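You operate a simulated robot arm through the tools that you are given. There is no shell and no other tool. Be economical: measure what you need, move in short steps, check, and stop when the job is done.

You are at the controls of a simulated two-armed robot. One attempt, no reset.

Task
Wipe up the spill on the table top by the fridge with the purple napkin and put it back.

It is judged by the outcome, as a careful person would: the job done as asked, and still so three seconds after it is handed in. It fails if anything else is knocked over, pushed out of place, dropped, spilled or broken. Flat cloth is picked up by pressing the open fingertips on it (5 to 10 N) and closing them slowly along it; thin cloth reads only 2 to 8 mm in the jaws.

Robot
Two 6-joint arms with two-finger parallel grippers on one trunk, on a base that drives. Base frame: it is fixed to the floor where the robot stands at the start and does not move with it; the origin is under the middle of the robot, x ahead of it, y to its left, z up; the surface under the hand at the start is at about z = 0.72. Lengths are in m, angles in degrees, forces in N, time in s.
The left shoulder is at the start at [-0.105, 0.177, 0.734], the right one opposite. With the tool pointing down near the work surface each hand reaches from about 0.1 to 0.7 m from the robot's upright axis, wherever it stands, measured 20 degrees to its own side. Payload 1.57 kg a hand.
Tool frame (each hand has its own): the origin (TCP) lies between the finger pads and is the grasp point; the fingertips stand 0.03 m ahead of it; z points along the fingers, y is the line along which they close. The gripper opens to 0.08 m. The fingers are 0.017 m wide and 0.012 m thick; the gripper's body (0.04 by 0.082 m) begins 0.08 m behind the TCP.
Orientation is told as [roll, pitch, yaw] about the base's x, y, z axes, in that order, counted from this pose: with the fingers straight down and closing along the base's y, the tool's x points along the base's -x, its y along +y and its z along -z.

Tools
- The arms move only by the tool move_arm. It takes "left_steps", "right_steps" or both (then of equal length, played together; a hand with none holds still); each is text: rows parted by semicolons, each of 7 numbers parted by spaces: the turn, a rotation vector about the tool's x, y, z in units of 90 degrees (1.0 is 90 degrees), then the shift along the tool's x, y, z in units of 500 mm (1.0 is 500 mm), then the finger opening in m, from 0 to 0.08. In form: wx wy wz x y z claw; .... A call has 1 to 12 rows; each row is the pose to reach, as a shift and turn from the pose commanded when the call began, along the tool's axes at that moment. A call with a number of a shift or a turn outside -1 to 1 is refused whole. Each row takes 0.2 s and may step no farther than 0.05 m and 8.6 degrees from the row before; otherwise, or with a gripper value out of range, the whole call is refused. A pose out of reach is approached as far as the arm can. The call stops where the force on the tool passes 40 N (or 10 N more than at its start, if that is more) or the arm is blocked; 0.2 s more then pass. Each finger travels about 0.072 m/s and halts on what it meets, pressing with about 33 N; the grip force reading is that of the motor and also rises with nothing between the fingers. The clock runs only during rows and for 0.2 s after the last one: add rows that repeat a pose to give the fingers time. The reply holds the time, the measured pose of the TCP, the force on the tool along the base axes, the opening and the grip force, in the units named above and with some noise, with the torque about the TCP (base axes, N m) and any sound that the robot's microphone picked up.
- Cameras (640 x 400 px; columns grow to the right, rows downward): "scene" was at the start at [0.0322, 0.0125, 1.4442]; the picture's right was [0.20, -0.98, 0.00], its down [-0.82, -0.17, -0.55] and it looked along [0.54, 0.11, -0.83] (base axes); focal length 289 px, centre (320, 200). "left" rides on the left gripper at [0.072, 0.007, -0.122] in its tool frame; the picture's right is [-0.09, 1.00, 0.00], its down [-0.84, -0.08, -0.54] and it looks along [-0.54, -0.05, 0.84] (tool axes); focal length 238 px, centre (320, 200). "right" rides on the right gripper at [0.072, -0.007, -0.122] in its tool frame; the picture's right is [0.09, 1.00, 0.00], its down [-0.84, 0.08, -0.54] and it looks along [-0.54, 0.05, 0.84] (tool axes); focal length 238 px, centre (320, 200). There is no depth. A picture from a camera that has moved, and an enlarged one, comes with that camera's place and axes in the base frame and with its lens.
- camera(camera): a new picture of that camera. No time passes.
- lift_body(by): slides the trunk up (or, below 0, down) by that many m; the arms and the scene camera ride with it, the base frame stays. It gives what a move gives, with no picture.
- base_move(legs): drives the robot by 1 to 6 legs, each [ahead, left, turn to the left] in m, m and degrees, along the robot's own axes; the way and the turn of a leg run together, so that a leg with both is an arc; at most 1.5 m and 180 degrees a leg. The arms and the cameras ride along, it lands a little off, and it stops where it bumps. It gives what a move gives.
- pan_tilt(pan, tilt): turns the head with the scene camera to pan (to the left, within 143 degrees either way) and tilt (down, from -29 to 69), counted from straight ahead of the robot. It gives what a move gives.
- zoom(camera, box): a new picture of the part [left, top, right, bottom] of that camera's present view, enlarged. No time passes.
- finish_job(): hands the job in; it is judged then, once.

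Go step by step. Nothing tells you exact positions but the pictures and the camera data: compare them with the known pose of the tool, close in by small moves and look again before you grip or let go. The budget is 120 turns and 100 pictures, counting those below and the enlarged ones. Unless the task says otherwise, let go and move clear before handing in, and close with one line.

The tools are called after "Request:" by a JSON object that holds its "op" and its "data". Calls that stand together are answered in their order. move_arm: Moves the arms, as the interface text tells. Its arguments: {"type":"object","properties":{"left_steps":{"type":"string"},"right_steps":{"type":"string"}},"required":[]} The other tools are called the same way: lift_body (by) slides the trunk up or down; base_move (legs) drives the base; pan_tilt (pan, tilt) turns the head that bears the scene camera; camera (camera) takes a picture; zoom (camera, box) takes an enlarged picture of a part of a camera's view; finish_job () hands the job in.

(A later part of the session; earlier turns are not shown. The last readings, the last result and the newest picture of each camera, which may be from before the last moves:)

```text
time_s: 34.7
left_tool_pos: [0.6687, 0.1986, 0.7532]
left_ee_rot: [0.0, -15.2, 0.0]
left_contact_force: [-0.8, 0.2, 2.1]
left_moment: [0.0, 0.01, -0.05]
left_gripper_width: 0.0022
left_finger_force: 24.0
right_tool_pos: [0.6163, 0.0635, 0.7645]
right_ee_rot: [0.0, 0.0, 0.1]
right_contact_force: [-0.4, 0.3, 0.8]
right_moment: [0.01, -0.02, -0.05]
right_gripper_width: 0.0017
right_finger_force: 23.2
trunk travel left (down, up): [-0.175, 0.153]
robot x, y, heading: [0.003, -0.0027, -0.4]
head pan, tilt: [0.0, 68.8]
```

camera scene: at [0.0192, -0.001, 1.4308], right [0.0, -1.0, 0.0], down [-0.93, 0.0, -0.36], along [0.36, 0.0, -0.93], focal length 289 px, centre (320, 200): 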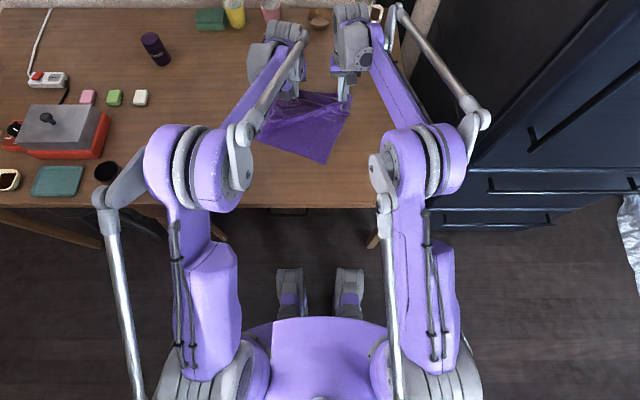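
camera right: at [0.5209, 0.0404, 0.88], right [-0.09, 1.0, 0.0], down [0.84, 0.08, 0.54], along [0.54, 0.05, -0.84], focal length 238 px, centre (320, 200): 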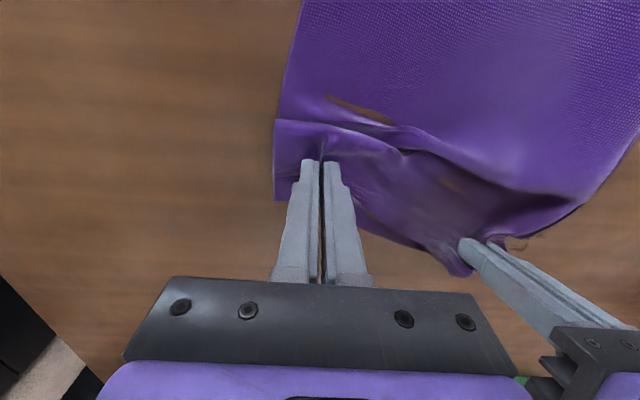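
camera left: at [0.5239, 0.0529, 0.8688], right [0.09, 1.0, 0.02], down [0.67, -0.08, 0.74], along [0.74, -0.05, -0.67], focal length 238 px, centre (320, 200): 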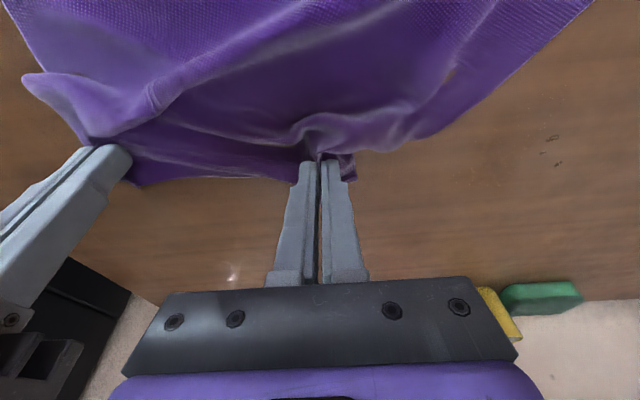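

Request:
{"op": "move_arm", "data": {"left_steps": "0 0 0 0 .04 .0025 0;0 0 0 0 .11 .0025 0;0 0 0 .0174 .11 -.002 0;0 0 0 .0174 .06 -.002 0;0 0 0 .0174 .01 -.002 0;0 0 0 .035 .01 -.0068 0;0 0 0 .035 .06 -.0068 0;0 0 0 .035 .11 -.0068 0;0 0 0 .052 .11 -.0115 0;0 0 0 .052 .06 -.0115 0;0 0 0 .052 0 -.0115 0;0 0 0 .07 0 -.016 0", "right_steps": "0 0 0 0 .04 0 0;0 0 0 .01 .1 0 0;0 0 0 .01 .1 0 0;0 0 0 .01 .06 0 0;0 0 0 .01 .01 0 0;0 0 0 .01 .01 0 0;0 0 0 .02 .06 0 0;0 0 0 .02 .1 0 0;0 0 0 .02 .1 0 0;0 0 0 .02 .06 0 0;0 0 0 .02 0 0 0;0 0 0 .02 0 0 0"}}

Request:
{"op": "camera", "data": {"camera": "left"}}

```text
time_s: 36.1
left_tool_pos: [0.6566, 0.202, 0.7528]
left_ee_rot: [0.0, -15.4, 0.1]
left_contact_force: [0.6, -1.0, 16.8]
left_moment: [-0.08, -0.01, 0.0]
left_gripper_width: 0.0021
left_finger_force: 23.5
right_tool_pos: [0.6114, 0.0685, 0.7663]
right_ee_rot: [0.0, 0.0, 0.1]
right_contact_force: [-0.4, 0.0, 0.3]
right_moment: [0.02, 0.0, -0.02]
right_gripper_width: 0.0017
right_finger_force: 23.6
trunk travel left (down, up): [-0.175, 0.153]
robot x, y, heading: [0.0008, -0.0027, 0.1]
head pan, tilt: [0.0, 68.8]
stopped in row 6 (left hand): the force on the tool passed its limit at 43 N (the readings are from after the stop); the commanded pose is now the measured one
```

```text
68 pictures are left
camera left: at [0.554, 0.2093, 0.8512], right [0.09, 1.0, 0.02], down [0.66, -0.08, 0.74], along [0.74, -0.05, -0.67], focal length 238 px, centre (320, 200)
```

left: 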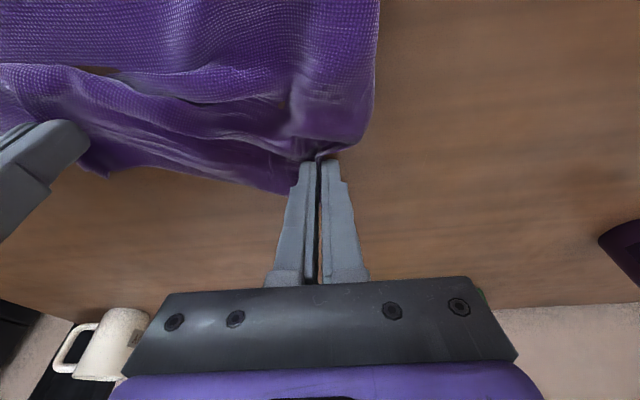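

The pass stopped on a force spike when the cloth bunched. I'll continue the remaining lines with slightly less pressure.

Request:
{"op": "move_arm", "data": {"left_steps": "0 0 0 .01 .02 -.0035 0;0 0 0 .01 .06 -.0035 0;0 0 0 .01 .1 -.0035 0;0 0 0 .025 .1 -.0075 0;0 0 0 .025 .05 -.0075 0;0 0 0 .025 0 -.0075 0;0 0 0 .042 0 -.012 0;0 0 0 .042 .05 -.012 0;0 0 0 .042 .1 -.012 0;0 0 0 .042 .05 -.012 0;0 0 0 .042 -.02 -.012 0", "right_steps": "0 0 0 0 .02 0 0;0 0 0 .005 .06 0 0;0 0 0 .01 .09 0 0;0 0 0 .01 .09 0 0;0 0 0 .01 .05 0 0;0 0 0 .01 0 0 0;0 0 0 .01 0 0 0;0 0 0 .01 .05 0 0;0 0 0 .01 .09 0 0;0 0 0 .01 .05 0 0;0 0 0 .01 -.02 0 0"}}

```text
time_s: 38.5
left_tool_pos: [0.6328, 0.1919, 0.7522]
left_ee_rot: [0.0, -15.2, 0.1]
left_contact_force: [-2.3, 4.9, 15.9]
left_moment: [0.05, 0.05, 0.0]
left_gripper_width: 0.002
left_finger_force: 23.5
right_tool_pos: [0.6057, 0.057, 0.7647]
right_ee_rot: [0.0, 0.0, 0.0]
right_contact_force: [-0.2, -0.3, 1.2]
right_moment: [-0.01, -0.01, 0.0]
right_gripper_width: 0.0018
right_finger_force: 23.4
trunk travel left (down, up): [-0.175, 0.153]
robot x, y, heading: [0.0025, 0.0006, -0.2]
head pan, tilt: [0.0, 68.8]
```

Lift and move aside to inspect again.

Request:
{"op": "move_arm", "data": {"left_steps": "0 0 0 0 0 -.02 0;0 0 0 0 -.08 -.035 0;0 0 0 0 -.16 -.035 0;0 0 0 0 -.24 -.035 0;0 0 0 0 -.3 -.035 0;0 0 0 0 -.3 -.035 0", "right_steps": "0 0 0 0 0 0 0;0 0 0 0 -.085 0 0;0 0 0 0 -.165 0 0;0 0 0 0 -.245 0 0;0 0 0 0 -.31 0 0;0 0 0 0 -.31 0 0"}}

Request:
{"op": "camera", "data": {"camera": "left"}}

Request:
{"op": "zoom", "data": {"camera": "left", "box": [400, 80, 640, 230]}}

```text
time_s: 39.9
left_tool_pos: [0.6322, 0.0433, 0.7667]
left_ee_rot: [0.0, -15.3, 0.1]
left_contact_force: [0.0, -0.3, -0.2]
left_moment: [-0.01, 0.01, 0.01]
left_gripper_width: 0.0018
left_finger_force: 23.4
right_tool_pos: [0.6077, -0.0962, 0.7634]
right_ee_rot: [-0.1, 0.0, 0.0]
right_contact_force: [0.9, -0.4, -0.4]
right_moment: [0.02, 0.01, 0.02]
right_gripper_width: 0.0019
right_finger_force: 23.2
trunk travel left (down, up): [-0.175, 0.153]
robot x, y, heading: [0.0021, 0.0031, -0.1]
head pan, tilt: [0.0, 68.8]
```

```text
67 pictures are left
camera left: at [0.5305, 0.0504, 0.8662], right [0.09, 1.0, 0.02], down [0.66, -0.08, 0.74], along [0.74, -0.05, -0.67], focal length 238 px, centre (320, 200)
```

left: 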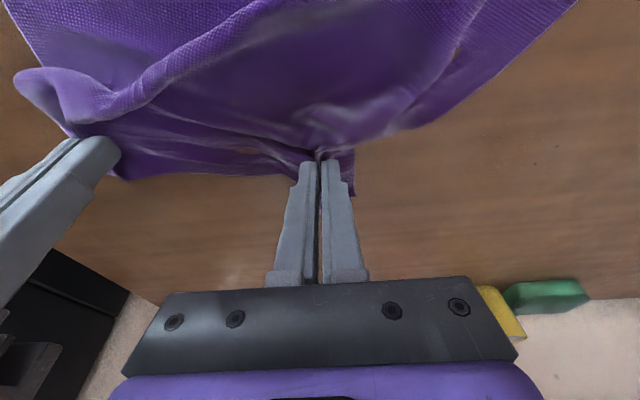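

```text
2.67 times, centred on (520, 155) of left
camera zoom: at [0.5305, 0.0504, 0.8662], right [0.09, 1.0, 0.02], down [0.66, -0.08, 0.74], along [0.74, -0.05, -0.67], focal length 636 px, centre (-213, 320)
```

zoom: 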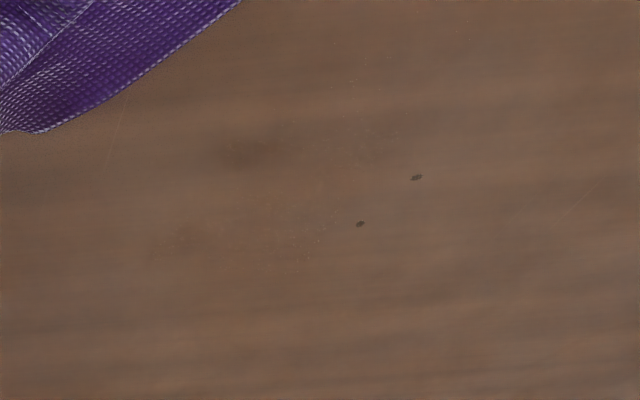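

Two pinhead specks remain at about (0.652, 0.222) and (0.668, 0.215). I'll make one final fine pass.

Request:
{"op": "move_arm", "data": {"left_steps": "0 0 0 -.02 .08 .005 0;0 0 0 -.04 .16 .01 0;0 0 0 -.06 .24 .016 0;0 0 0 -.075 .304 .03 0;0 0 0 -.075 .304 .05 0;0 0 0 -.075 .304 .0515 0", "right_steps": "0 0 0 -.005 .085 0 0;0 0 0 -.01 .165 0 0;0 0 0 -.02 .245 0 0;0 0 0 -.02 .315 0 0;0 0 0 -.02 .315 0 0;0 0 0 -.02 .315 0 0"}}

Request:
{"op": "move_arm", "data": {"left_steps": "0 0 0 0 .04 .001 0;0 0 0 0 .08 .001 0;0 0 0 .012 .08 -.0025 0;0 0 0 .012 .04 -.0025 0;0 0 0 .012 0 -.0025 0;0 0 0 .024 0 -.006 0;0 0 0 .024 .04 -.006 0;0 0 0 .024 .08 -.006 0;0 0 0 .036 .08 -.009 0;0 0 0 .036 .04 -.009 0;0 0 0 .036 0 -.009 0;0 0 0 .048 0 -.0125 0", "right_steps": "0 0 0 0 .04 0 0;0 0 0 .01 .08 0 0;0 0 0 .01 .08 0 0;0 0 0 .01 .04 0 0;0 0 0 .01 0 0 0;0 0 0 .01 0 0 0;0 0 0 .01 .04 0 0;0 0 0 .01 .08 0 0;0 0 0 .01 .08 0 0;0 0 0 .01 .04 0 0;0 0 0 .01 0 0 0;0 0 0 .01 0 0 0"}}

```text
time_s: 41.3
left_tool_pos: [0.6719, 0.1951, 0.7519]
left_ee_rot: [0.0, -15.3, 0.1]
left_contact_force: [-0.3, -1.7, 2.2]
left_moment: [-0.02, 0.0, -0.01]
left_gripper_width: 0.002
left_finger_force: 23.9
right_tool_pos: [0.616, 0.0611, 0.7648]
right_ee_rot: [-0.1, -0.1, -0.1]
right_contact_force: [-0.5, 0.7, -0.7]
right_moment: [-0.01, 0.01, -0.02]
right_gripper_width: 0.0016
right_finger_force: 23.4
trunk travel left (down, up): [-0.175, 0.153]
robot x, y, heading: [0.0059, 0.0008, -0.2]
head pan, tilt: [0.0, 68.8]
```

```text
time_s: 43.9
left_tool_pos: [0.6477, 0.194, 0.7522]
left_ee_rot: [0.0, -15.3, 0.0]
left_contact_force: [1.6, -0.5, 4.3]
left_moment: [-0.04, -0.08, -0.01]
left_gripper_width: 0.0021
left_finger_force: 23.6
right_tool_pos: [0.6111, 0.0626, 0.7639]
right_ee_rot: [0.0, 0.0, 0.1]
right_contact_force: [1.1, 0.3, 1.0]
right_moment: [0.0, -0.01, 0.0]
right_gripper_width: 0.0019
right_finger_force: 23.7
trunk travel left (down, up): [-0.175, 0.153]
robot x, y, heading: [-0.0019, -0.002, 0.1]
head pan, tilt: [0.0, 68.8]
```

Now I'll bring the napkin back: raise it so it hangs, over the table's near side, so that it can be laid out flat. The raised arms will also let me inspect the cleaned spot.

Request:
{"op": "move_arm", "data": {"left_steps": "0 .015 0 .031 -.038 -.059 0;0 .031 0 .062 -.075 -.118 0;0 .046 0 .092 -.113 -.177 0;0 .061 0 .123 -.151 -.236 0;0 .077 0 .154 -.188 -.295 0;0 .092 0 .185 -.226 -.355 0;0 .108 0 .216 -.263 -.414 0;0 .123 0 .247 -.301 -.473 0;0 .138 0 .277 -.339 -.532 0;0 .154 0 .308 -.376 -.591 0;0 .169 0 .339 -.414 -.65 0;0 .169 0 .339 -.414 -.65 0", "right_steps": "0 0 0 .038 -.041 -.047 0;0 0 0 .077 -.082 -.093 0;0 0 0 .115 -.123 -.14 0;0 0 0 .153 -.164 -.186 0;0 0 0 .192 -.205 -.233 0;0 0 0 .23 -.247 -.279 0;0 0 0 .269 -.288 -.326 0;0 0 0 .307 -.329 -.372 0;0 0 0 .345 -.37 -.419 0;0 0 0 .384 -.411 -.465 0;0 0 0 .422 -.452 -.512 0;0 0 0 .422 -.452 -.512 0"}}

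Request:
{"op": "camera", "data": {"camera": "scene"}}

Request:
{"op": "camera", "data": {"camera": "left"}}

Request:
{"op": "camera", "data": {"camera": "right"}}

```text
time_s: 46.5
left_tool_pos: [0.3994, -0.012, 1.0185]
left_ee_rot: [0.1, 0.1, 0.1]
left_contact_force: [0.8, -0.5, -0.3]
left_moment: [-0.04, 0.0, 0.03]
left_gripper_width: 0.0016
left_finger_force: 24.0
right_tool_pos: [0.4015, -0.1636, 1.0199]
right_ee_rot: [0.1, 0.0, 0.0]
right_contact_force: [-0.2, -0.3, 0.1]
right_moment: [-0.01, -0.02, 0.0]
right_gripper_width: 0.0014
right_finger_force: 23.5
trunk travel left (down, up): [-0.175, 0.153]
robot x, y, heading: [-0.0003, -0.0003, 0.1]
head pan, tilt: [0.0, 68.8]
```

```text
65 pictures are left
camera scene: at [0.0199, -0.0013, 1.4307], right [0.0, -1.0, 0.0], down [-0.93, 0.0, -0.36], along [0.36, 0.0, -0.93], focal length 289 px, centre (320, 200)
```

scene: 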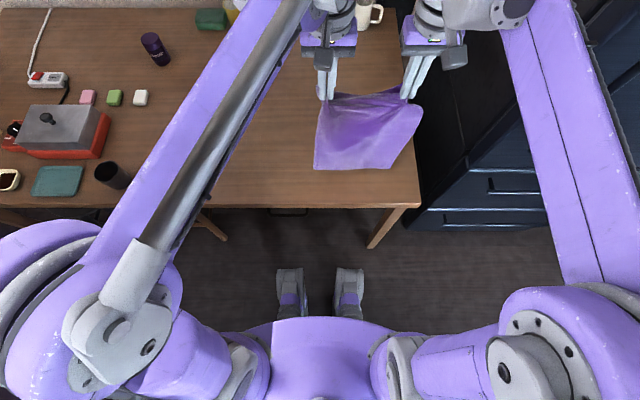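

```text
64 pictures are left
camera left: at [0.3276, -0.0053, 1.1422], right [0.09, 1.0, 0.0], down [0.84, -0.08, 0.54], along [0.54, -0.05, -0.84], focal length 238 px, centre (320, 200)
```

left: 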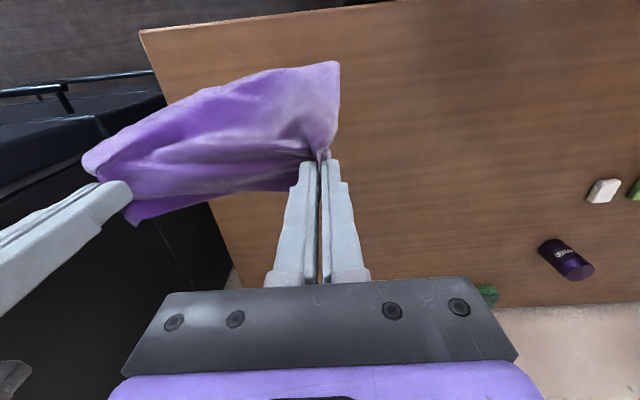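

```text
63 pictures are left
camera right: at [0.3294, -0.1689, 1.1408], right [-0.09, 1.0, 0.0], down [0.84, 0.08, 0.54], along [0.54, 0.05, -0.84], focal length 238 px, centre (320, 200)
```

right: 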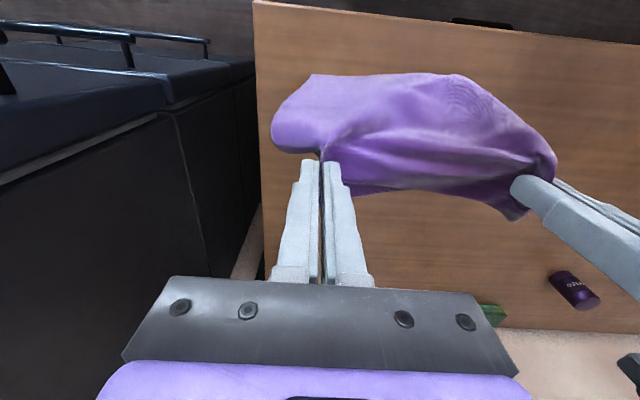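

Request:
{"op": "zoom", "data": {"camera": "left", "box": [340, 130, 540, 255]}}

Request:
{"op": "zoom", "data": {"camera": "scene", "box": [280, 60, 460, 220]}}

```text
3.20 times, centred on (440, 192) of left
camera zoom: at [0.3276, -0.0053, 1.1422], right [0.09, 1.0, 0.0], down [0.84, -0.08, 0.54], along [0.54, -0.05, -0.84], focal length 763 px, centre (-64, 224)
```

zoom: 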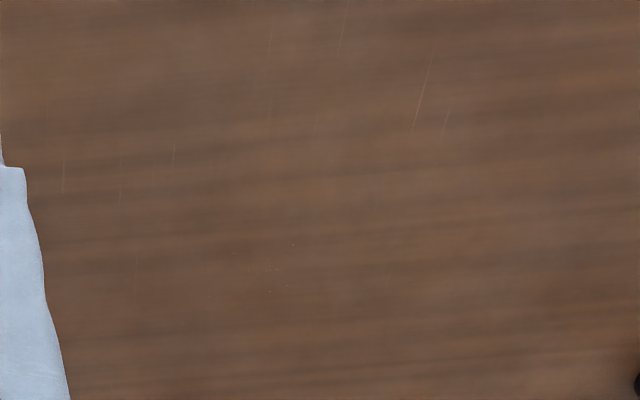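

```text
2.50 times, centred on (370, 140) of scene
camera zoom: at [0.0199, -0.0013, 1.4307], right [0.0, -1.0, 0.0], down [-0.93, 0.0, -0.36], along [0.36, 0.0, -0.93], focal length 722 px, centre (195, 350)
```

zoom: 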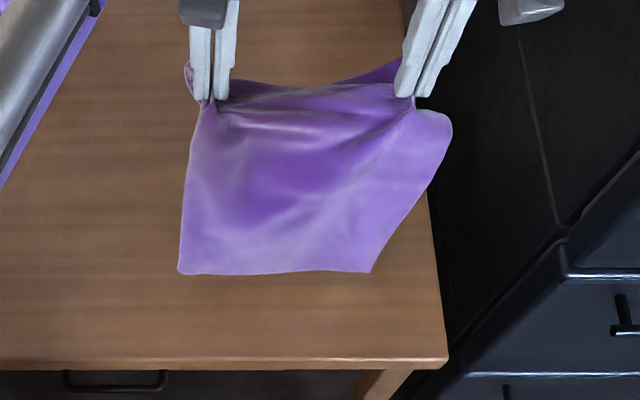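

The table is clean. Now I'll lay the napkin: set the hanging near edge down at x≈0.34, then swing the hands forward and down in an arc.

Request:
{"op": "move_arm", "data": {"left_steps": "0 0 0 .03 .003 .03 0;0 0 0 .04 .003 .058 0;0 0 0 .04 .003 .058 0;0 0 0 0 .003 .068 0;0 0 0 -.042 .003 .08 0;0 0 0 -.08 .003 .096 0;0 0 0 -.12 .003 .116 0;0 0 0 -.156 .003 .138 0;0 0 0 -.188 .003 .164 0;0 0 0 -.22 .003 .192 0;0 0 0 -.25 .003 .226 0;0 0 0 -.25 .003 .226 0", "right_steps": "0 0 0 .03 -.004 .03 0;0 0 0 .04 -.004 .058 0;0 0 0 .04 -.004 .058 0;0 0 0 0 -.004 .068 0;0 0 0 -.042 -.004 .08 0;0 0 0 -.08 -.004 .096 0;0 0 0 -.12 -.004 .116 0;0 0 0 -.156 -.004 .138 0;0 0 0 -.188 -.004 .164 0;0 0 0 -.22 -.004 .192 0;0 0 0 -.25 -.004 .226 0;0 0 0 -.25 -.004 .226 0"}}

Request:
{"op": "camera", "data": {"camera": "scene"}}

```text
time_s: 49.1
left_tool_pos: [0.5218, -0.0113, 0.9072]
left_ee_rot: [0.0, -0.1, 0.0]
left_contact_force: [0.1, 0.3, 0.7]
left_moment: [0.04, -0.03, -0.02]
left_gripper_width: 0.0019
left_finger_force: 23.2
right_tool_pos: [0.5272, -0.1659, 0.9067]
right_ee_rot: [0.0, 0.0, -0.1]
right_contact_force: [0.8, 0.4, 0.5]
right_moment: [0.03, -0.01, -0.01]
right_gripper_width: 0.0022
right_finger_force: 23.3
trunk travel left (down, up): [-0.175, 0.153]
robot x, y, heading: [-0.0009, 0.0025, 0.1]
head pan, tilt: [0.0, 68.8]
```

```text
60 pictures are left
camera scene: at [0.0184, -0.0016, 1.4308], right [0.0, -1.0, 0.0], down [-0.93, 0.0, -0.36], along [0.36, 0.0, -0.93], focal length 289 px, centre (320, 200)
```

scene: 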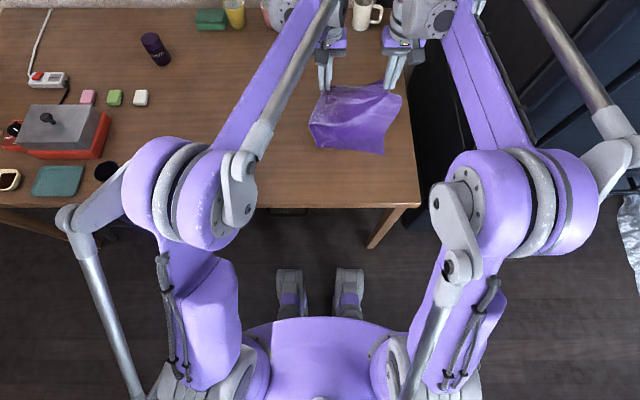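

The near edge slid along instead of staying put. I'll lift and go back to a free hang at x≈0.355, then lower while moving forward, so the cloth trails and straightens.

Request:
{"op": "move_arm", "data": {"left_steps": "0 0 0 .079 0 -.056 0;0 0 0 .159 0 -.106 0;0 0 0 .239 0 -.156 0;0 0 0 .319 0 -.196 0;0 0 0 .339 0 -.226 0;0 0 0 .339 0 -.226 0;0 0 0 .339 0 -.226 0;0 0 0 .339 0 -.226 0;0 0 0 .339 0 -.226 0;0 0 0 .339 0 -.226 0", "right_steps": "0 0 0 .079 0 -.056 0;0 0 0 .159 0 -.106 0;0 0 0 .239 0 -.156 0;0 0 0 .319 0 -.196 0;0 0 0 .339 0 -.226 0;0 0 0 .339 0 -.226 0;0 0 0 .339 0 -.226 0;0 0 0 .339 0 -.226 0;0 0 0 .339 0 -.226 0;0 0 0 .339 0 -.226 0"}}

Request:
{"op": "camera", "data": {"camera": "scene"}}

Request:
{"op": "camera", "data": {"camera": "left"}}

```text
time_s: 51.3
left_tool_pos: [0.3545, -0.0088, 1.0202]
left_ee_rot: [0.0, -0.1, 0.0]
left_contact_force: [0.5, -4.9, 0.5]
left_moment: [-0.16, -0.03, 0.0]
left_gripper_width: 0.0017
left_finger_force: 23.3
right_tool_pos: [0.3574, -0.1673, 1.0221]
right_ee_rot: [0.0, 0.0, 0.1]
right_contact_force: [0.1, 5.0, -0.2]
right_moment: [0.14, 0.0, -0.01]
right_gripper_width: 0.0017
right_finger_force: 23.0
trunk travel left (down, up): [-0.175, 0.153]
robot x, y, heading: [0.0011, -0.0008, -0.1]
head pan, tilt: [0.0, 68.8]
```

```text
59 pictures are left
camera scene: at [0.0191, -0.0017, 1.4308], right [0.0, -1.0, 0.0], down [-0.93, 0.0, -0.36], along [0.36, 0.0, -0.93], focal length 289 px, centre (320, 200)
```

scene: 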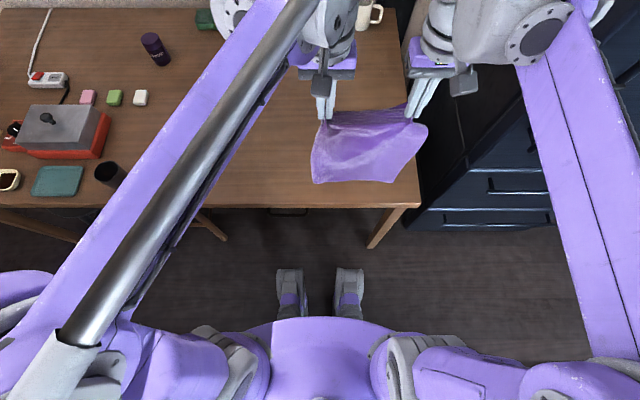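

```text
58 pictures are left
camera left: at [0.2828, -0.0028, 1.1428], right [0.09, 1.0, 0.0], down [0.84, -0.08, 0.54], along [0.54, -0.05, -0.84], focal length 238 px, centre (320, 200)
```

left: 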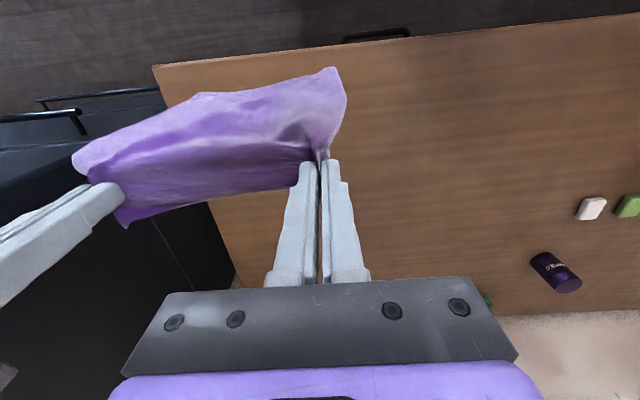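

By triangulation the hanging edge is only at z≈0.80, x≈0.31, so it never touched before. I'll now lower near x 0.385 until it touches, then arc forward.

Request:
{"op": "move_arm", "data": {"left_steps": "0 0 0 -.04 0 .04 0;0 0 0 -.06 0 .11 0;0 0 0 -.06 0 .15 0;0 0 0 -.07 0 .19 0;0 0 0 -.09 0 .23 0;0 0 0 -.12 0 .27 0;0 0 0 -.154 0 .31 0;0 0 0 -.19 0 .35 0;0 0 0 -.23 0 .384 0;0 0 0 -.27 0 .416 0;0 0 0 -.31 0 .44 0;0 0 0 -.35 0 .466 0", "right_steps": "0 0 0 -.04 0 .04 0;0 0 0 -.06 0 .11 0;0 0 0 -.06 0 .15 0;0 0 0 -.07 0 .19 0;0 0 0 -.09 0 .23 0;0 0 0 -.12 0 .27 0;0 0 0 -.154 0 .31 0;0 0 0 -.19 0 .35 0;0 0 0 -.23 0 .384 0;0 0 0 -.27 0 .416 0;0 0 0 -.31 0 .44 0;0 0 0 -.35 0 .466 0"}}

Request:
{"op": "camera", "data": {"camera": "scene"}}

Request:
{"op": "camera", "data": {"camera": "left"}}

```text
time_s: 53.9
left_tool_pos: [0.5311, -0.0104, 0.7873]
left_ee_rot: [0.0, -0.1, 0.1]
left_contact_force: [-0.9, -4.8, -0.9]
left_moment: [-0.11, 0.05, 0.0]
left_gripper_width: 0.0019
left_finger_force: 23.4
right_tool_pos: [0.5328, -0.1683, 0.7864]
right_ee_rot: [0.0, 0.1, 0.0]
right_contact_force: [0.6, 4.3, 0.3]
right_moment: [0.13, 0.02, -0.01]
right_gripper_width: 0.0019
right_finger_force: 22.6
trunk travel left (down, up): [-0.175, 0.153]
robot x, y, heading: [-0.0, 0.0032, 0.0]
head pan, tilt: [0.0, 68.8]
```

```text
57 pictures are left
camera scene: at [0.0205, -0.0017, 1.4307], right [0.0, -1.0, 0.0], down [-0.93, 0.0, -0.36], along [0.36, 0.0, -0.93], focal length 289 px, centre (320, 200)
```

scene: 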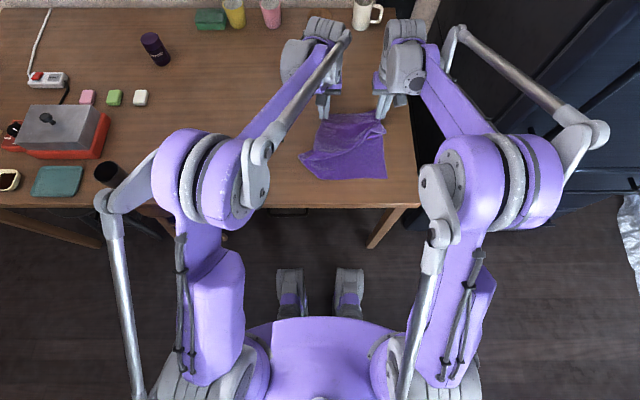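

```text
56 pictures are left
camera left: at [0.4598, -0.0037, 0.91], right [0.09, 1.0, 0.0], down [0.84, -0.08, 0.54], along [0.54, -0.05, -0.84], focal length 238 px, centre (320, 200)
```

left: 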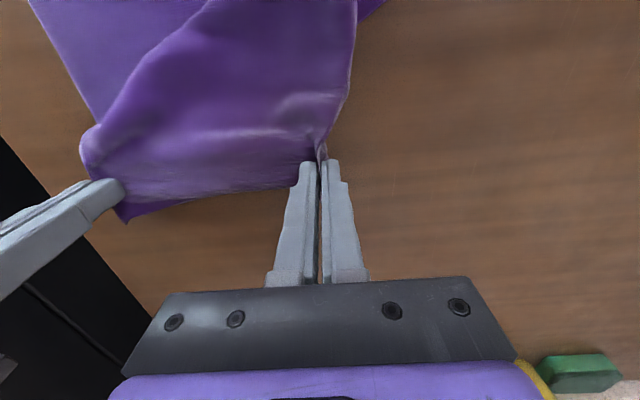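

The cloth is laying out well, with the near edge at x≈0.34. I'll continue forward and down to the original grip spot.

Request:
{"op": "move_arm", "data": {"left_steps": "0 0 0 -.025 0 .016 0;0 0 0 -.055 0 .034 0;0 0 0 -.08 0 .048 0;0 0 0 -.1 0 .058 0;0 0 0 -.11 0 .063 0;0 0 0 -.11 0 .063 0", "right_steps": "0 0 0 -.025 0 .016 0;0 0 0 -.055 0 .034 0;0 0 0 -.08 0 .048 0;0 0 0 -.1 0 .058 0;0 0 0 -.11 0 .063 0;0 0 0 -.11 0 .063 0"}}

Request:
{"op": "zoom", "data": {"camera": "scene", "box": [260, 70, 440, 215]}}

Request:
{"op": "camera", "data": {"camera": "right"}}

```text
time_s: 55.3
left_tool_pos: [0.5846, -0.0098, 0.7573]
left_ee_rot: [0.0, -0.2, 0.1]
left_contact_force: [0.4, -0.6, 0.8]
left_moment: [-0.01, -0.02, -0.01]
left_gripper_width: 0.002
left_finger_force: 23.7
right_tool_pos: [0.5875, -0.1648, 0.7549]
right_ee_rot: [0.0, -0.1, 0.0]
right_contact_force: [0.0, 1.6, -0.8]
right_moment: [0.07, -0.03, -0.02]
right_gripper_width: 0.0018
right_finger_force: 23.7
trunk travel left (down, up): [-0.175, 0.153]
robot x, y, heading: [0.0057, 0.0004, 0.0]
head pan, tilt: [0.0, 68.8]
```

```text
2.76 times, centred on (350, 142) of scene
camera zoom: at [0.019, -0.0017, 1.4308], right [0.0, -1.0, 0.0], down [-0.93, 0.0, -0.36], along [0.36, 0.0, -0.93], focal length 796 px, centre (237, 359)
```

zoom: 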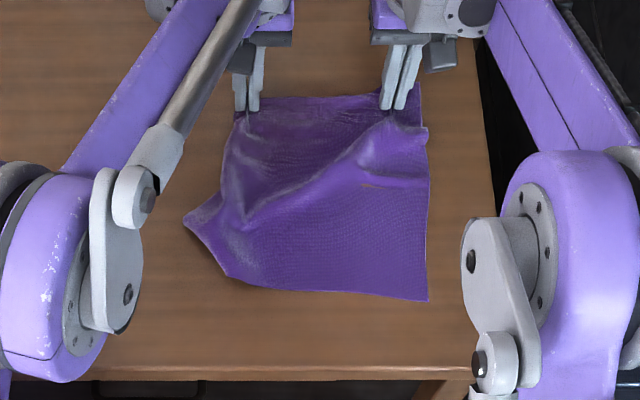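

```text
54 pictures are left
camera right: at [0.5148, -0.1715, 0.8767], right [-0.09, 1.0, 0.0], down [0.84, 0.08, 0.54], along [0.54, 0.05, -0.84], focal length 238 px, centre (320, 200)
```

right: 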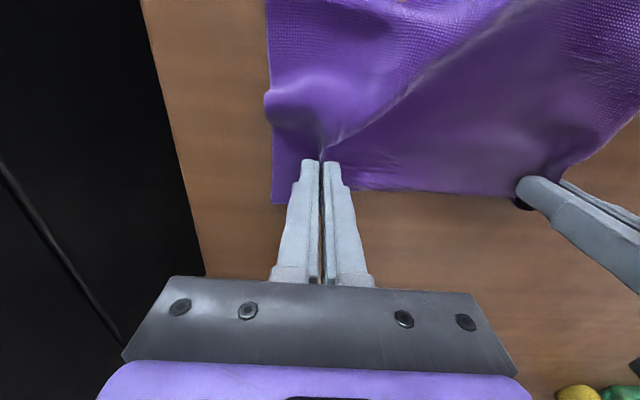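

The napkin is nearly in place, but its near-left corner looks folded under. I'll release both grips gently, lift clear, then look.

Request:
{"op": "move_arm", "data": {"left_steps": "0 0 0 0 0 .004 0;0 0 0 0 0 .006 .01;0 0 0 0 0 .006 .02;0 0 0 0 0 .004 .03;0 0 0 0 0 .004 .04;0 0 0 0 0 .004 .045;0 0 0 0 0 -.03 .045;0 0 0 0 0 -.1 .045;0 0 0 0 0 -.18 .045;0 0 0 0 0 -.26 .045", "right_steps": "0 0 0 0 0 .002 0;0 0 0 0 0 .004 .01;0 0 0 0 0 .004 .02;0 0 0 0 0 .002 .03;0 0 0 0 0 .002 .04;0 0 0 0 0 .002 .045;0 0 0 0 0 -.03 .045;0 0 0 0 0 -.1 .045;0 0 0 0 0 -.18 .045;0 0 0 0 0 -.26 .045"}}

Request:
{"op": "zoom", "data": {"camera": "scene", "box": [260, 70, 440, 215]}}

Request:
{"op": "camera", "data": {"camera": "left"}}

Request:
{"op": "camera", "data": {"camera": "right"}}

```text
time_s: 57.5
left_tool_pos: [0.5838, -0.0112, 0.8862]
left_ee_rot: [0.0, -0.1, -0.1]
left_contact_force: [-0.2, 0.0, 0.0]
left_moment: [0.0, 0.01, 0.01]
left_gripper_width: 0.045
left_finger_force: 0.1
right_tool_pos: [0.5875, -0.1674, 0.887]
right_ee_rot: [0.0, 0.0, 0.0]
right_contact_force: [-1.2, -0.4, -0.3]
right_moment: [0.0, 0.02, -0.03]
right_gripper_width: 0.0451
right_finger_force: 0.1
trunk travel left (down, up): [-0.175, 0.153]
robot x, y, heading: [-0.0017, 0.0009, 0.1]
head pan, tilt: [0.0, 68.8]
```

```text
2.76 times, centred on (350, 142) of scene
camera zoom: at [0.0185, -0.0016, 1.4308], right [0.0, -1.0, 0.0], down [-0.93, 0.0, -0.36], along [0.36, 0.0, -0.93], focal length 796 px, centre (237, 359)
```

zoom: 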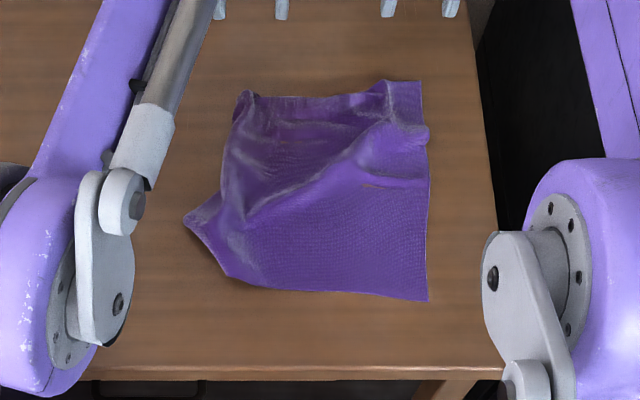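

```text
52 pictures are left
camera left: at [0.5126, -0.0056, 1.0086], right [0.09, 1.0, 0.0], down [0.84, -0.08, 0.54], along [0.54, -0.05, -0.84], focal length 238 px, centre (320, 200)
```

left: 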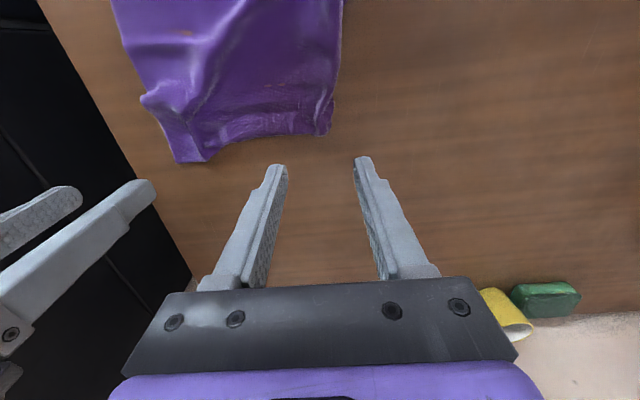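

```text
51 pictures are left
camera right: at [0.5144, -0.1726, 1.0075], right [-0.09, 1.0, 0.0], down [0.84, 0.08, 0.54], along [0.54, 0.05, -0.84], focal length 238 px, centre (320, 200)
```

right: 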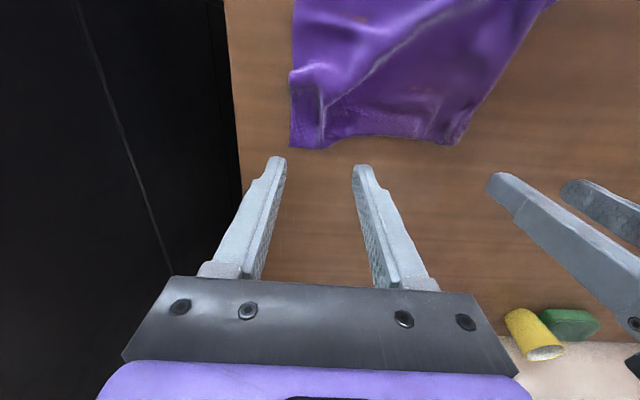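

The napkin is back in place but crumpled, with the near-left corner tucked. I'll take a closer look at that corner from the left hand.

Request:
{"op": "move_arm", "data": {"left_steps": "0 0 0 .075 .03 -.03 .045;0 0 0 .15 .06 -.06 .045;0 0 0 .225 .09 -.08 .045;0 0 0 .3 .12 -.1 .045;0 0 0 .375 .14 -.1 .045;0 0 0 .45 .14 -.1 .045;0 0 0 .45 .14 -.1 .045"}}

Request:
{"op": "camera", "data": {"camera": "left"}}

Request:
{"op": "zoom", "data": {"camera": "scene", "box": [290, 80, 430, 190]}}

```text
time_s: 59.1
left_tool_pos: [0.3599, 0.0575, 0.9352]
left_ee_rot: [0.0, 0.0, 0.0]
left_contact_force: [0.9, -0.1, 0.2]
left_moment: [0.01, -0.01, -0.02]
left_gripper_width: 0.045
left_finger_force: 0.1
right_tool_pos: [0.5877, -0.1672, 0.8867]
right_ee_rot: [0.0, -0.1, 0.0]
right_contact_force: [0.4, 0.2, 0.3]
right_moment: [-0.02, 0.03, -0.01]
right_gripper_width: 0.0451
right_finger_force: 0.0
trunk travel left (down, up): [-0.175, 0.153]
robot x, y, heading: [-0.0036, -0.0011, -0.2]
head pan, tilt: [0.0, 68.8]
```

```text
50 pictures are left
camera left: at [0.2881, 0.0649, 1.0578], right [0.09, 1.0, 0.0], down [0.84, -0.08, 0.54], along [0.54, -0.05, -0.84], focal length 238 px, centre (320, 200)
```

left: 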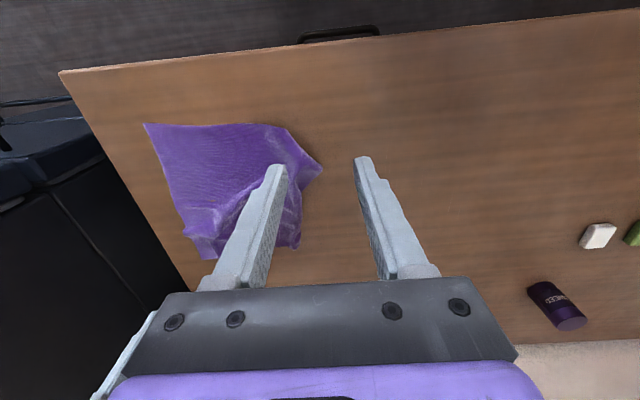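

```text
3.64 times, centred on (360, 135) of scene
camera zoom: at [0.0199, -0.0018, 1.4308], right [0.0, -1.0, 0.0], down [-0.93, 0.0, -0.36], along [0.36, 0.0, -0.93], focal length 1050 px, centre (174, 436)
```

zoom: 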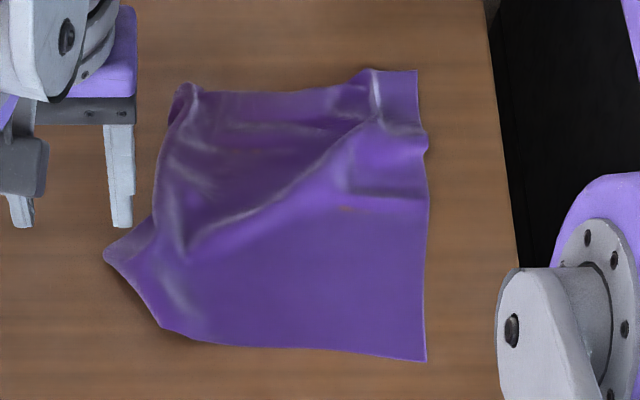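

Request:
{"op": "zoom", "data": {"camera": "left", "box": [130, 100, 340, 270]}}

```text
2.35 times, centred on (235, 185) of left
camera zoom: at [0.2881, 0.0649, 1.0578], right [0.09, 1.0, 0.0], down [0.84, -0.08, 0.54], along [0.54, -0.05, -0.84], focal length 561 px, centre (520, 235)
```

zoom: 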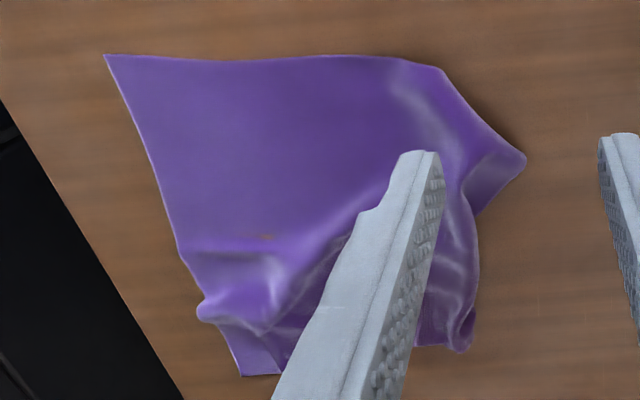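

The near-left corner is tucked under because the grips gathered the far edge too narrowly. I'll regrip closer to the far corners, stretch the edge and lay it again.

Request:
{"op": "move_arm", "data": {"left_steps": "0 0 0 -.08 -.025 0 .04;0 0 0 -.16 -.05 .03 .04;0 0 0 -.24 -.08 .08 .04;0 0 0 -.32 -.105 .13 .04;0 0 0 -.4 -.13 .18 .04;0 0 0 -.46 -.155 .23 .04;0 0 0 -.46 -.155 .27 .04;0 0 0 -.46 -.155 .27 .04", "right_steps": "0 0 0 -.005 -.01 .02 .03;0 0 0 -.01 -.02 .05 .03;0 0 0 -.015 -.03 .08 .03;0 0 0 -.02 -.04 .11 .03;0 0 0 -.025 -.046 .14 .03;0 0 0 -.025 -.046 .174 .03;0 0 0 -.025 -.046 .174 .03;0 0 0 -.025 -.046 .174 .03"}}

Request:
{"op": "camera", "data": {"camera": "left"}}

Request:
{"op": "camera", "data": {"camera": "right"}}

```text
time_s: 60.9
left_tool_pos: [0.5904, -0.0187, 0.8009]
left_ee_rot: [0.1, -0.1, 0.0]
left_contact_force: [-0.4, -0.4, 0.2]
left_moment: [-0.02, -0.01, 0.01]
left_gripper_width: 0.0396
left_finger_force: 0.1
right_tool_pos: [0.6002, -0.1885, 0.7976]
right_ee_rot: [0.0, 0.0, -0.1]
right_contact_force: [0.8, 0.0, -0.3]
right_moment: [-0.01, 0.0, 0.0]
right_gripper_width: 0.0301
right_finger_force: 0.0
trunk travel left (down, up): [-0.175, 0.153]
robot x, y, heading: [-0.002, 0.0035, -0.1]
head pan, tilt: [0.0, 68.8]
```

```text
47 pictures are left
camera left: at [0.5192, -0.0128, 0.9234], right [0.09, 1.0, 0.0], down [0.84, -0.08, 0.54], along [0.54, -0.05, -0.84], focal length 238 px, centre (320, 200)
```

left: 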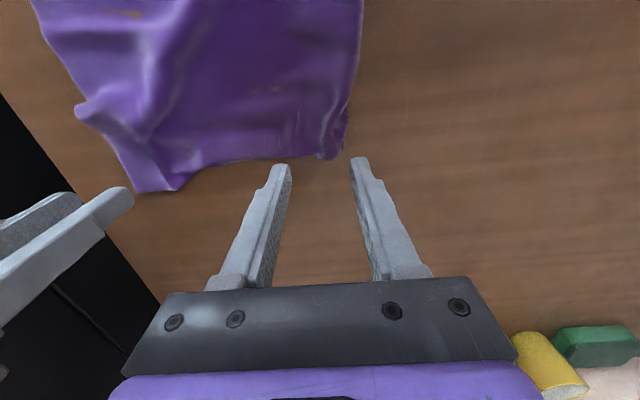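

```text
46 pictures are left
camera right: at [0.5271, -0.1943, 0.9193], right [-0.09, 1.0, 0.0], down [0.84, 0.08, 0.54], along [0.54, 0.05, -0.84], focal length 238 px, centre (320, 200)
```

right: 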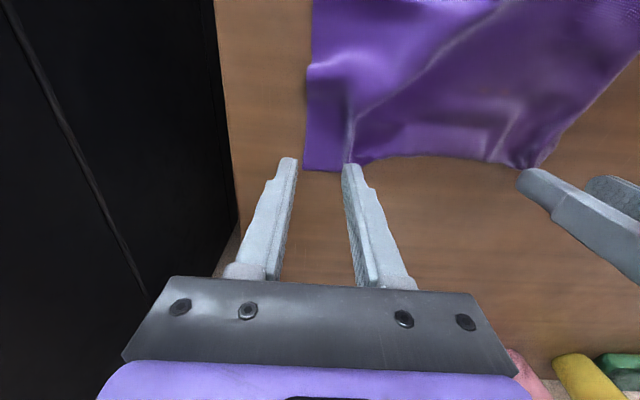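

Request:
{"op": "move_arm", "data": {"left_steps": "0 0 0 .024 -.006 0 .04;0 0 0 .024 -.006 .04 .04;0 0 0 .024 -.006 .08 .04;0 0 0 .024 -.006 .092 .04;0 0 0 .024 -.006 .096 .04;0 0 0 .024 -.006 .096 .04", "right_steps": "0 0 0 .01 .017 0 .03;0 0 0 .01 .017 .04 .03;0 0 0 .01 .017 .08 .03;0 0 0 .01 .017 .088 .03;0 0 0 .01 .017 .0915 .03;0 0 0 .01 .017 .0915 .03"}}

```text
time_s: 62.3
left_tool_pos: [0.579, -0.0204, 0.7521]
left_ee_rot: [0.0, 0.0, 0.0]
left_contact_force: [-0.7, -0.3, 0.6]
left_moment: [-0.05, 0.0, 0.0]
left_gripper_width: 0.0398
left_finger_force: 0.1
right_tool_pos: [0.5937, -0.1807, 0.7531]
right_ee_rot: [-0.1, 0.0, 0.0]
right_contact_force: [-0.5, 0.6, 0.0]
right_moment: [0.01, 0.03, 0.0]
right_gripper_width: 0.03
right_finger_force: 0.1
trunk travel left (down, up): [-0.175, 0.153]
robot x, y, heading: [0.0007, 0.0005, 0.2]
head pan, tilt: [0.0, 68.8]
```

Request:
{"op": "move_arm", "data": {"left_steps": "0 0 0 0 0 .002 .04;0 0 0 0 0 .002 .04;0 0 0 0 0 .002 .04", "right_steps": "0 0 0 0 0 .003 .03;0 0 0 0 0 .004 .03;0 0 0 0 0 .004 .03"}}

```text
time_s: 63.1
left_tool_pos: [0.5777, -0.0205, 0.7526]
left_ee_rot: [0.0, -0.1, 0.0]
left_contact_force: [0.5, -0.1, 0.4]
left_moment: [0.0, -0.02, 0.01]
left_gripper_width: 0.0398
left_finger_force: 0.0
right_tool_pos: [0.5951, -0.1806, 0.7506]
right_ee_rot: [0.0, 0.0, 0.0]
right_contact_force: [-0.1, 0.1, 0.2]
right_moment: [-0.03, 0.0, -0.03]
right_gripper_width: 0.03
right_finger_force: 0.0
trunk travel left (down, up): [-0.175, 0.153]
robot x, y, heading: [-0.0003, -0.0012, 0.1]
head pan, tilt: [0.0, 68.8]
```

Request:
{"op": "move_arm", "data": {"left_steps": "0 0 0 0 0 .002 .04;0 0 0 0 0 .002 .04;0 0 0 0 0 .002 .04", "right_steps": "0 0 0 0 0 .0015 .03;0 0 0 0 0 .0015 .03;0 0 0 0 0 .0015 .03"}}

```text
time_s: 63.9
left_tool_pos: [0.5782, -0.0207, 0.752]
left_ee_rot: [-0.1, -0.1, 0.0]
left_contact_force: [1.2, 0.1, 9.5]
left_moment: [0.17, -0.07, -0.03]
left_gripper_width: 0.0399
left_finger_force: 0.0
right_tool_pos: [0.5953, -0.181, 0.75]
right_ee_rot: [0.0, -0.1, 0.0]
right_contact_force: [1.0, -0.2, 1.9]
right_moment: [-0.08, 0.0, 0.02]
right_gripper_width: 0.03
right_finger_force: 0.2
trunk travel left (down, up): [-0.175, 0.153]
robot x, y, heading: [-0.0001, 0.0034, 0.0]
head pan, tilt: [0.0, 68.8]
```

Good contact. I'll close both slowly.

Request:
{"op": "move_arm", "data": {"left_steps": "0 0 0 0 0 .0005 .038;0 0 0 0 0 .0005 .034;0 0 0 0 0 .0005 .03;0 0 0 0 0 .0005 .026;0 0 0 0 0 .0005 .022;0 0 0 0 0 .0005 .018;0 0 0 0 0 .0005 .014;0 0 0 0 0 .0005 .01;0 0 0 0 0 .0005 .006;0 0 0 0 0 .0005 .002;0 0 0 0 0 .0005 0;0 0 0 0 0 .0005 0", "right_steps": "0 0 0 0 0 .0012 .03;0 0 0 0 0 .0012 .027;0 0 0 0 0 .0012 .024;0 0 0 0 0 .0012 .021;0 0 0 0 0 .0012 .018;0 0 0 0 0 .0012 .015;0 0 0 0 0 .0012 .012;0 0 0 0 0 .0012 .009;0 0 0 0 0 .0012 .006;0 0 0 0 0 .0012 .003;0 0 0 0 0 .0012 0;0 0 0 0 0 .0012 0"}}

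Request:
{"op": "camera", "data": {"camera": "left"}}

Request:
{"op": "camera", "data": {"camera": "right"}}

```text
time_s: 66.5
left_tool_pos: [0.5774, -0.0205, 0.7518]
left_ee_rot: [0.0, -0.3, 0.0]
left_contact_force: [0.7, 0.4, 13.4]
left_moment: [0.0, -0.03, 0.0]
left_gripper_width: 0.0031
left_finger_force: 24.2
right_tool_pos: [0.5932, -0.1801, 0.7516]
right_ee_rot: [0.1, -0.1, -0.1]
right_contact_force: [-0.1, 2.6, 6.6]
right_moment: [0.07, 0.03, -0.01]
right_gripper_width: 0.0018
right_finger_force: 22.9
trunk travel left (down, up): [-0.175, 0.153]
robot x, y, heading: [0.0033, 0.001, -0.2]
head pan, tilt: [0.0, 68.8]
```

```text
45 pictures are left
camera left: at [0.5053, -0.0146, 0.8743], right [0.09, 1.0, 0.0], down [0.84, -0.08, 0.54], along [0.54, -0.05, -0.84], focal length 238 px, centre (320, 200)
```

left: 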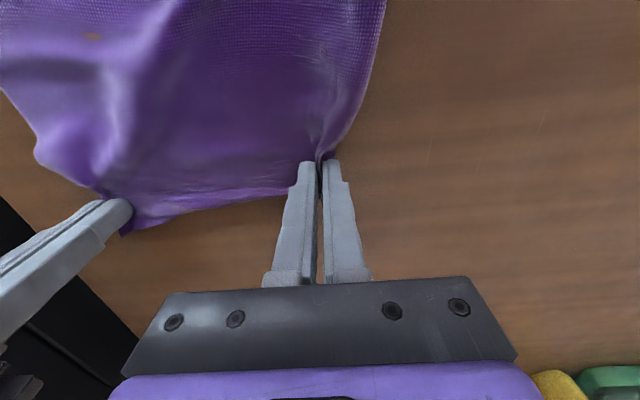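

```text
44 pictures are left
camera right: at [0.5216, -0.1861, 0.872], right [-0.09, 1.0, 0.0], down [0.84, 0.08, 0.54], along [0.54, 0.05, -0.84], focal length 238 px, centre (320, 200)
```

right: 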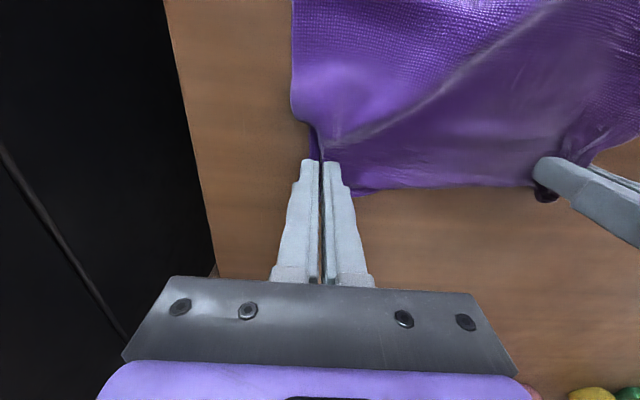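

Both grips are now at the corners. I'll stretch by moving the left hand outward, watching the force.

Request:
{"op": "move_arm", "data": {"left_steps": "0 0 0 0 0 -.01 0;0 0 0 -.015 .02 -.02 0;0 0 0 -.03 .04 -.02 0;0 0 0 -.03 .04 -.02 0", "right_steps": "0 0 0 0 0 -.01 0;0 0 0 0 0 -.02 0;0 0 0 0 0 -.02 0;0 0 0 0 0 -.02 0"}}

```text
time_s: 67.5
left_tool_pos: [0.5925, -0.0034, 0.7616]
left_ee_rot: [-0.3, 0.0, 0.0]
left_contact_force: [-1.6, -28.8, 0.1]
left_moment: [-0.86, 0.05, -0.11]
left_gripper_width: 0.0036
left_finger_force: 24.2
right_tool_pos: [0.5951, -0.179, 0.7603]
right_ee_rot: [0.4, 0.0, 0.1]
right_contact_force: [1.1, 29.3, 0.1]
right_moment: [0.89, -0.04, -0.17]
right_gripper_width: 0.0022
right_finger_force: 23.8
trunk travel left (down, up): [-0.175, 0.153]
robot x, y, heading: [-0.0002, -0.0025, -0.0]
head pan, tilt: [0.0, 68.8]
```

It's taut at 0.175 m separation. I'll ease slightly, lift to a free hang near x 0.36, and check whether the corner falls out.

Request:
{"op": "move_arm", "data": {"left_steps": "0 0 0 .052 -.01 -.058 0;0 0 0 .104 -.01 -.116 0;0 0 0 .155 -.01 -.173 0;0 0 0 .207 -.01 -.231 0;0 0 0 .259 -.01 -.289 0;0 0 0 .311 -.01 -.347 0;0 0 0 .362 -.01 -.404 0;0 0 0 .414 -.01 -.462 0;0 0 0 .466 -.01 -.52 0;0 0 0 .466 -.01 -.52 0;0 0 0 .466 -.01 -.52 0;0 0 0 .466 -.01 -.52 0", "right_steps": "0 0 0 .052 0 -.058 0;0 0 0 .104 0 -.116 0;0 0 0 .155 0 -.173 0;0 0 0 .207 0 -.231 0;0 0 0 .259 0 -.289 0;0 0 0 .311 0 -.347 0;0 0 0 .362 0 -.404 0;0 0 0 .414 0 -.462 0;0 0 0 .466 0 -.52 0;0 0 0 .466 0 -.52 0;0 0 0 .466 0 -.52 0;0 0 0 .466 0 -.52 0"}}

Request:
{"op": "zoom", "data": {"camera": "scene", "box": [260, 70, 440, 215]}}

Request:
{"op": "camera", "data": {"camera": "left"}}

```text
time_s: 70.1
left_tool_pos: [0.359, -0.0075, 1.0214]
left_ee_rot: [-0.2, -0.1, 0.1]
left_contact_force: [-1.1, -23.0, -0.2]
left_moment: [-0.72, 0.05, -0.12]
left_gripper_width: 0.0035
left_finger_force: 24.6
right_tool_pos: [0.3623, -0.1809, 1.019]
right_ee_rot: [0.1, 0.0, 0.0]
right_contact_force: [0.6, 23.0, 0.8]
right_moment: [0.73, -0.01, -0.14]
right_gripper_width: 0.002
right_finger_force: 24.1
trunk travel left (down, up): [-0.175, 0.153]
robot x, y, heading: [0.0021, 0.0, -0.1]
head pan, tilt: [0.0, 68.8]
```

```text
2.76 times, centred on (350, 142) of scene
camera zoom: at [0.0194, -0.0017, 1.4308], right [0.0, -1.0, 0.0], down [-0.93, 0.0, -0.36], along [0.36, 0.0, -0.93], focal length 796 px, centre (237, 359)
```

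zoom: 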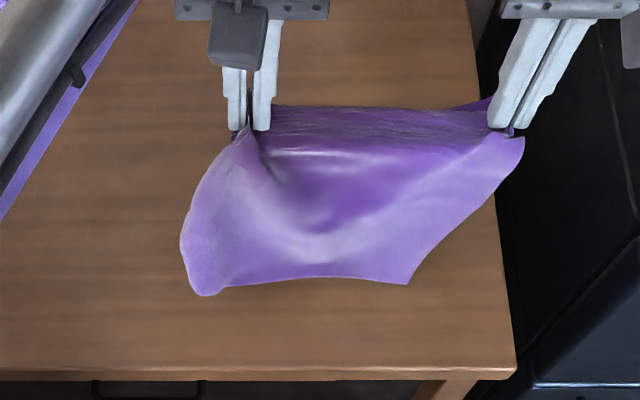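

```text
42 pictures are left
camera left: at [0.2869, -0.0011, 1.1438], right [0.09, 1.0, 0.0], down [0.84, -0.08, 0.54], along [0.54, -0.05, -0.84], focal length 238 px, centre (320, 200)
```

left: 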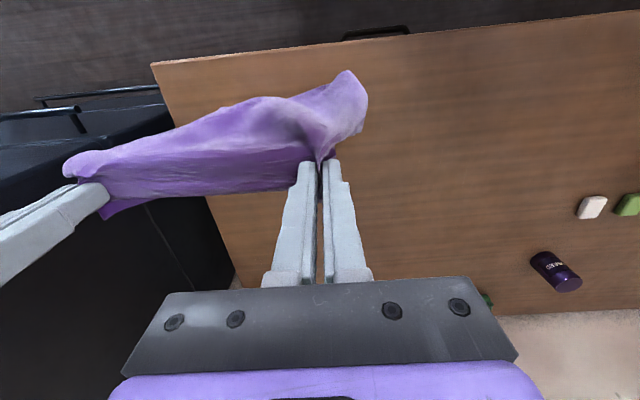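

The near-left corner now hangs outward. I'll lay it again with the same arc.

Request:
{"op": "move_arm", "data": {"left_steps": "0 0 0 -.02 -.004 .06 0;0 0 0 -.02 -.004 .13 0;0 0 0 -.024 -.004 .17 0;0 0 0 -.04 -.004 .21 0;0 0 0 -.064 -.004 .25 0;0 0 0 -.1 -.004 .29 0;0 0 0 -.14 -.004 .33 0;0 0 0 -.18 -.004 .366 0;0 0 0 -.224 -.004 .4 0;0 0 0 -.27 -.004 .43 0;0 0 0 -.316 -.004 .456 0;0 0 0 -.36 -.004 .48 0", "right_steps": "0 0 0 -.02 0 .06 0;0 0 0 -.02 0 .13 0;0 0 0 -.024 0 .17 0;0 0 0 -.04 0 .21 0;0 0 0 -.064 0 .25 0;0 0 0 -.1 0 .29 0;0 0 0 -.14 0 .33 0;0 0 0 -.18 0 .366 0;0 0 0 -.224 0 .4 0;0 0 0 -.27 0 .43 0;0 0 0 -.316 0 .456 0;0 0 0 -.36 0 .48 0"}}

Request:
{"op": "zoom", "data": {"camera": "scene", "box": [260, 70, 440, 215]}}

```text
time_s: 72.7
left_tool_pos: [0.5401, -0.0087, 0.7799]
left_ee_rot: [-0.1, 0.1, 0.0]
left_contact_force: [-1.2, -21.8, -0.3]
left_moment: [-0.68, 0.02, -0.09]
left_gripper_width: 0.0031
left_finger_force: 24.7
right_tool_pos: [0.5425, -0.1821, 0.7789]
right_ee_rot: [0.1, 0.0, 0.1]
right_contact_force: [1.3, 21.8, -0.5]
right_moment: [0.68, 0.01, -0.14]
right_gripper_width: 0.002
right_finger_force: 23.8
trunk travel left (down, up): [-0.175, 0.153]
robot x, y, heading: [0.0016, -0.0015, 0.0]
head pan, tilt: [0.0, 68.8]
```

```text
2.76 times, centred on (350, 142) of scene
camera zoom: at [0.0205, -0.0017, 1.4307], right [0.0, -1.0, 0.0], down [-0.93, 0.0, -0.36], along [0.36, 0.0, -0.93], focal length 796 px, centre (237, 359)
```

zoom: 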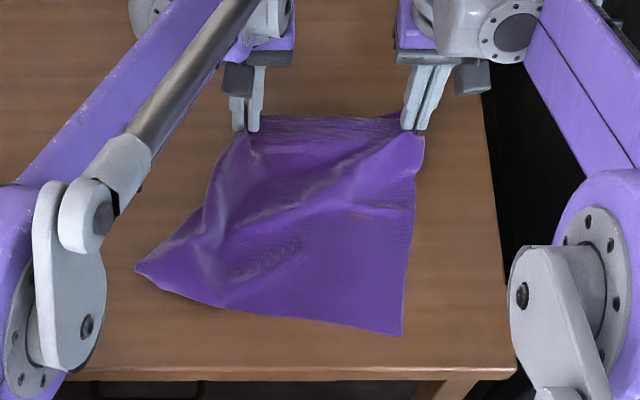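

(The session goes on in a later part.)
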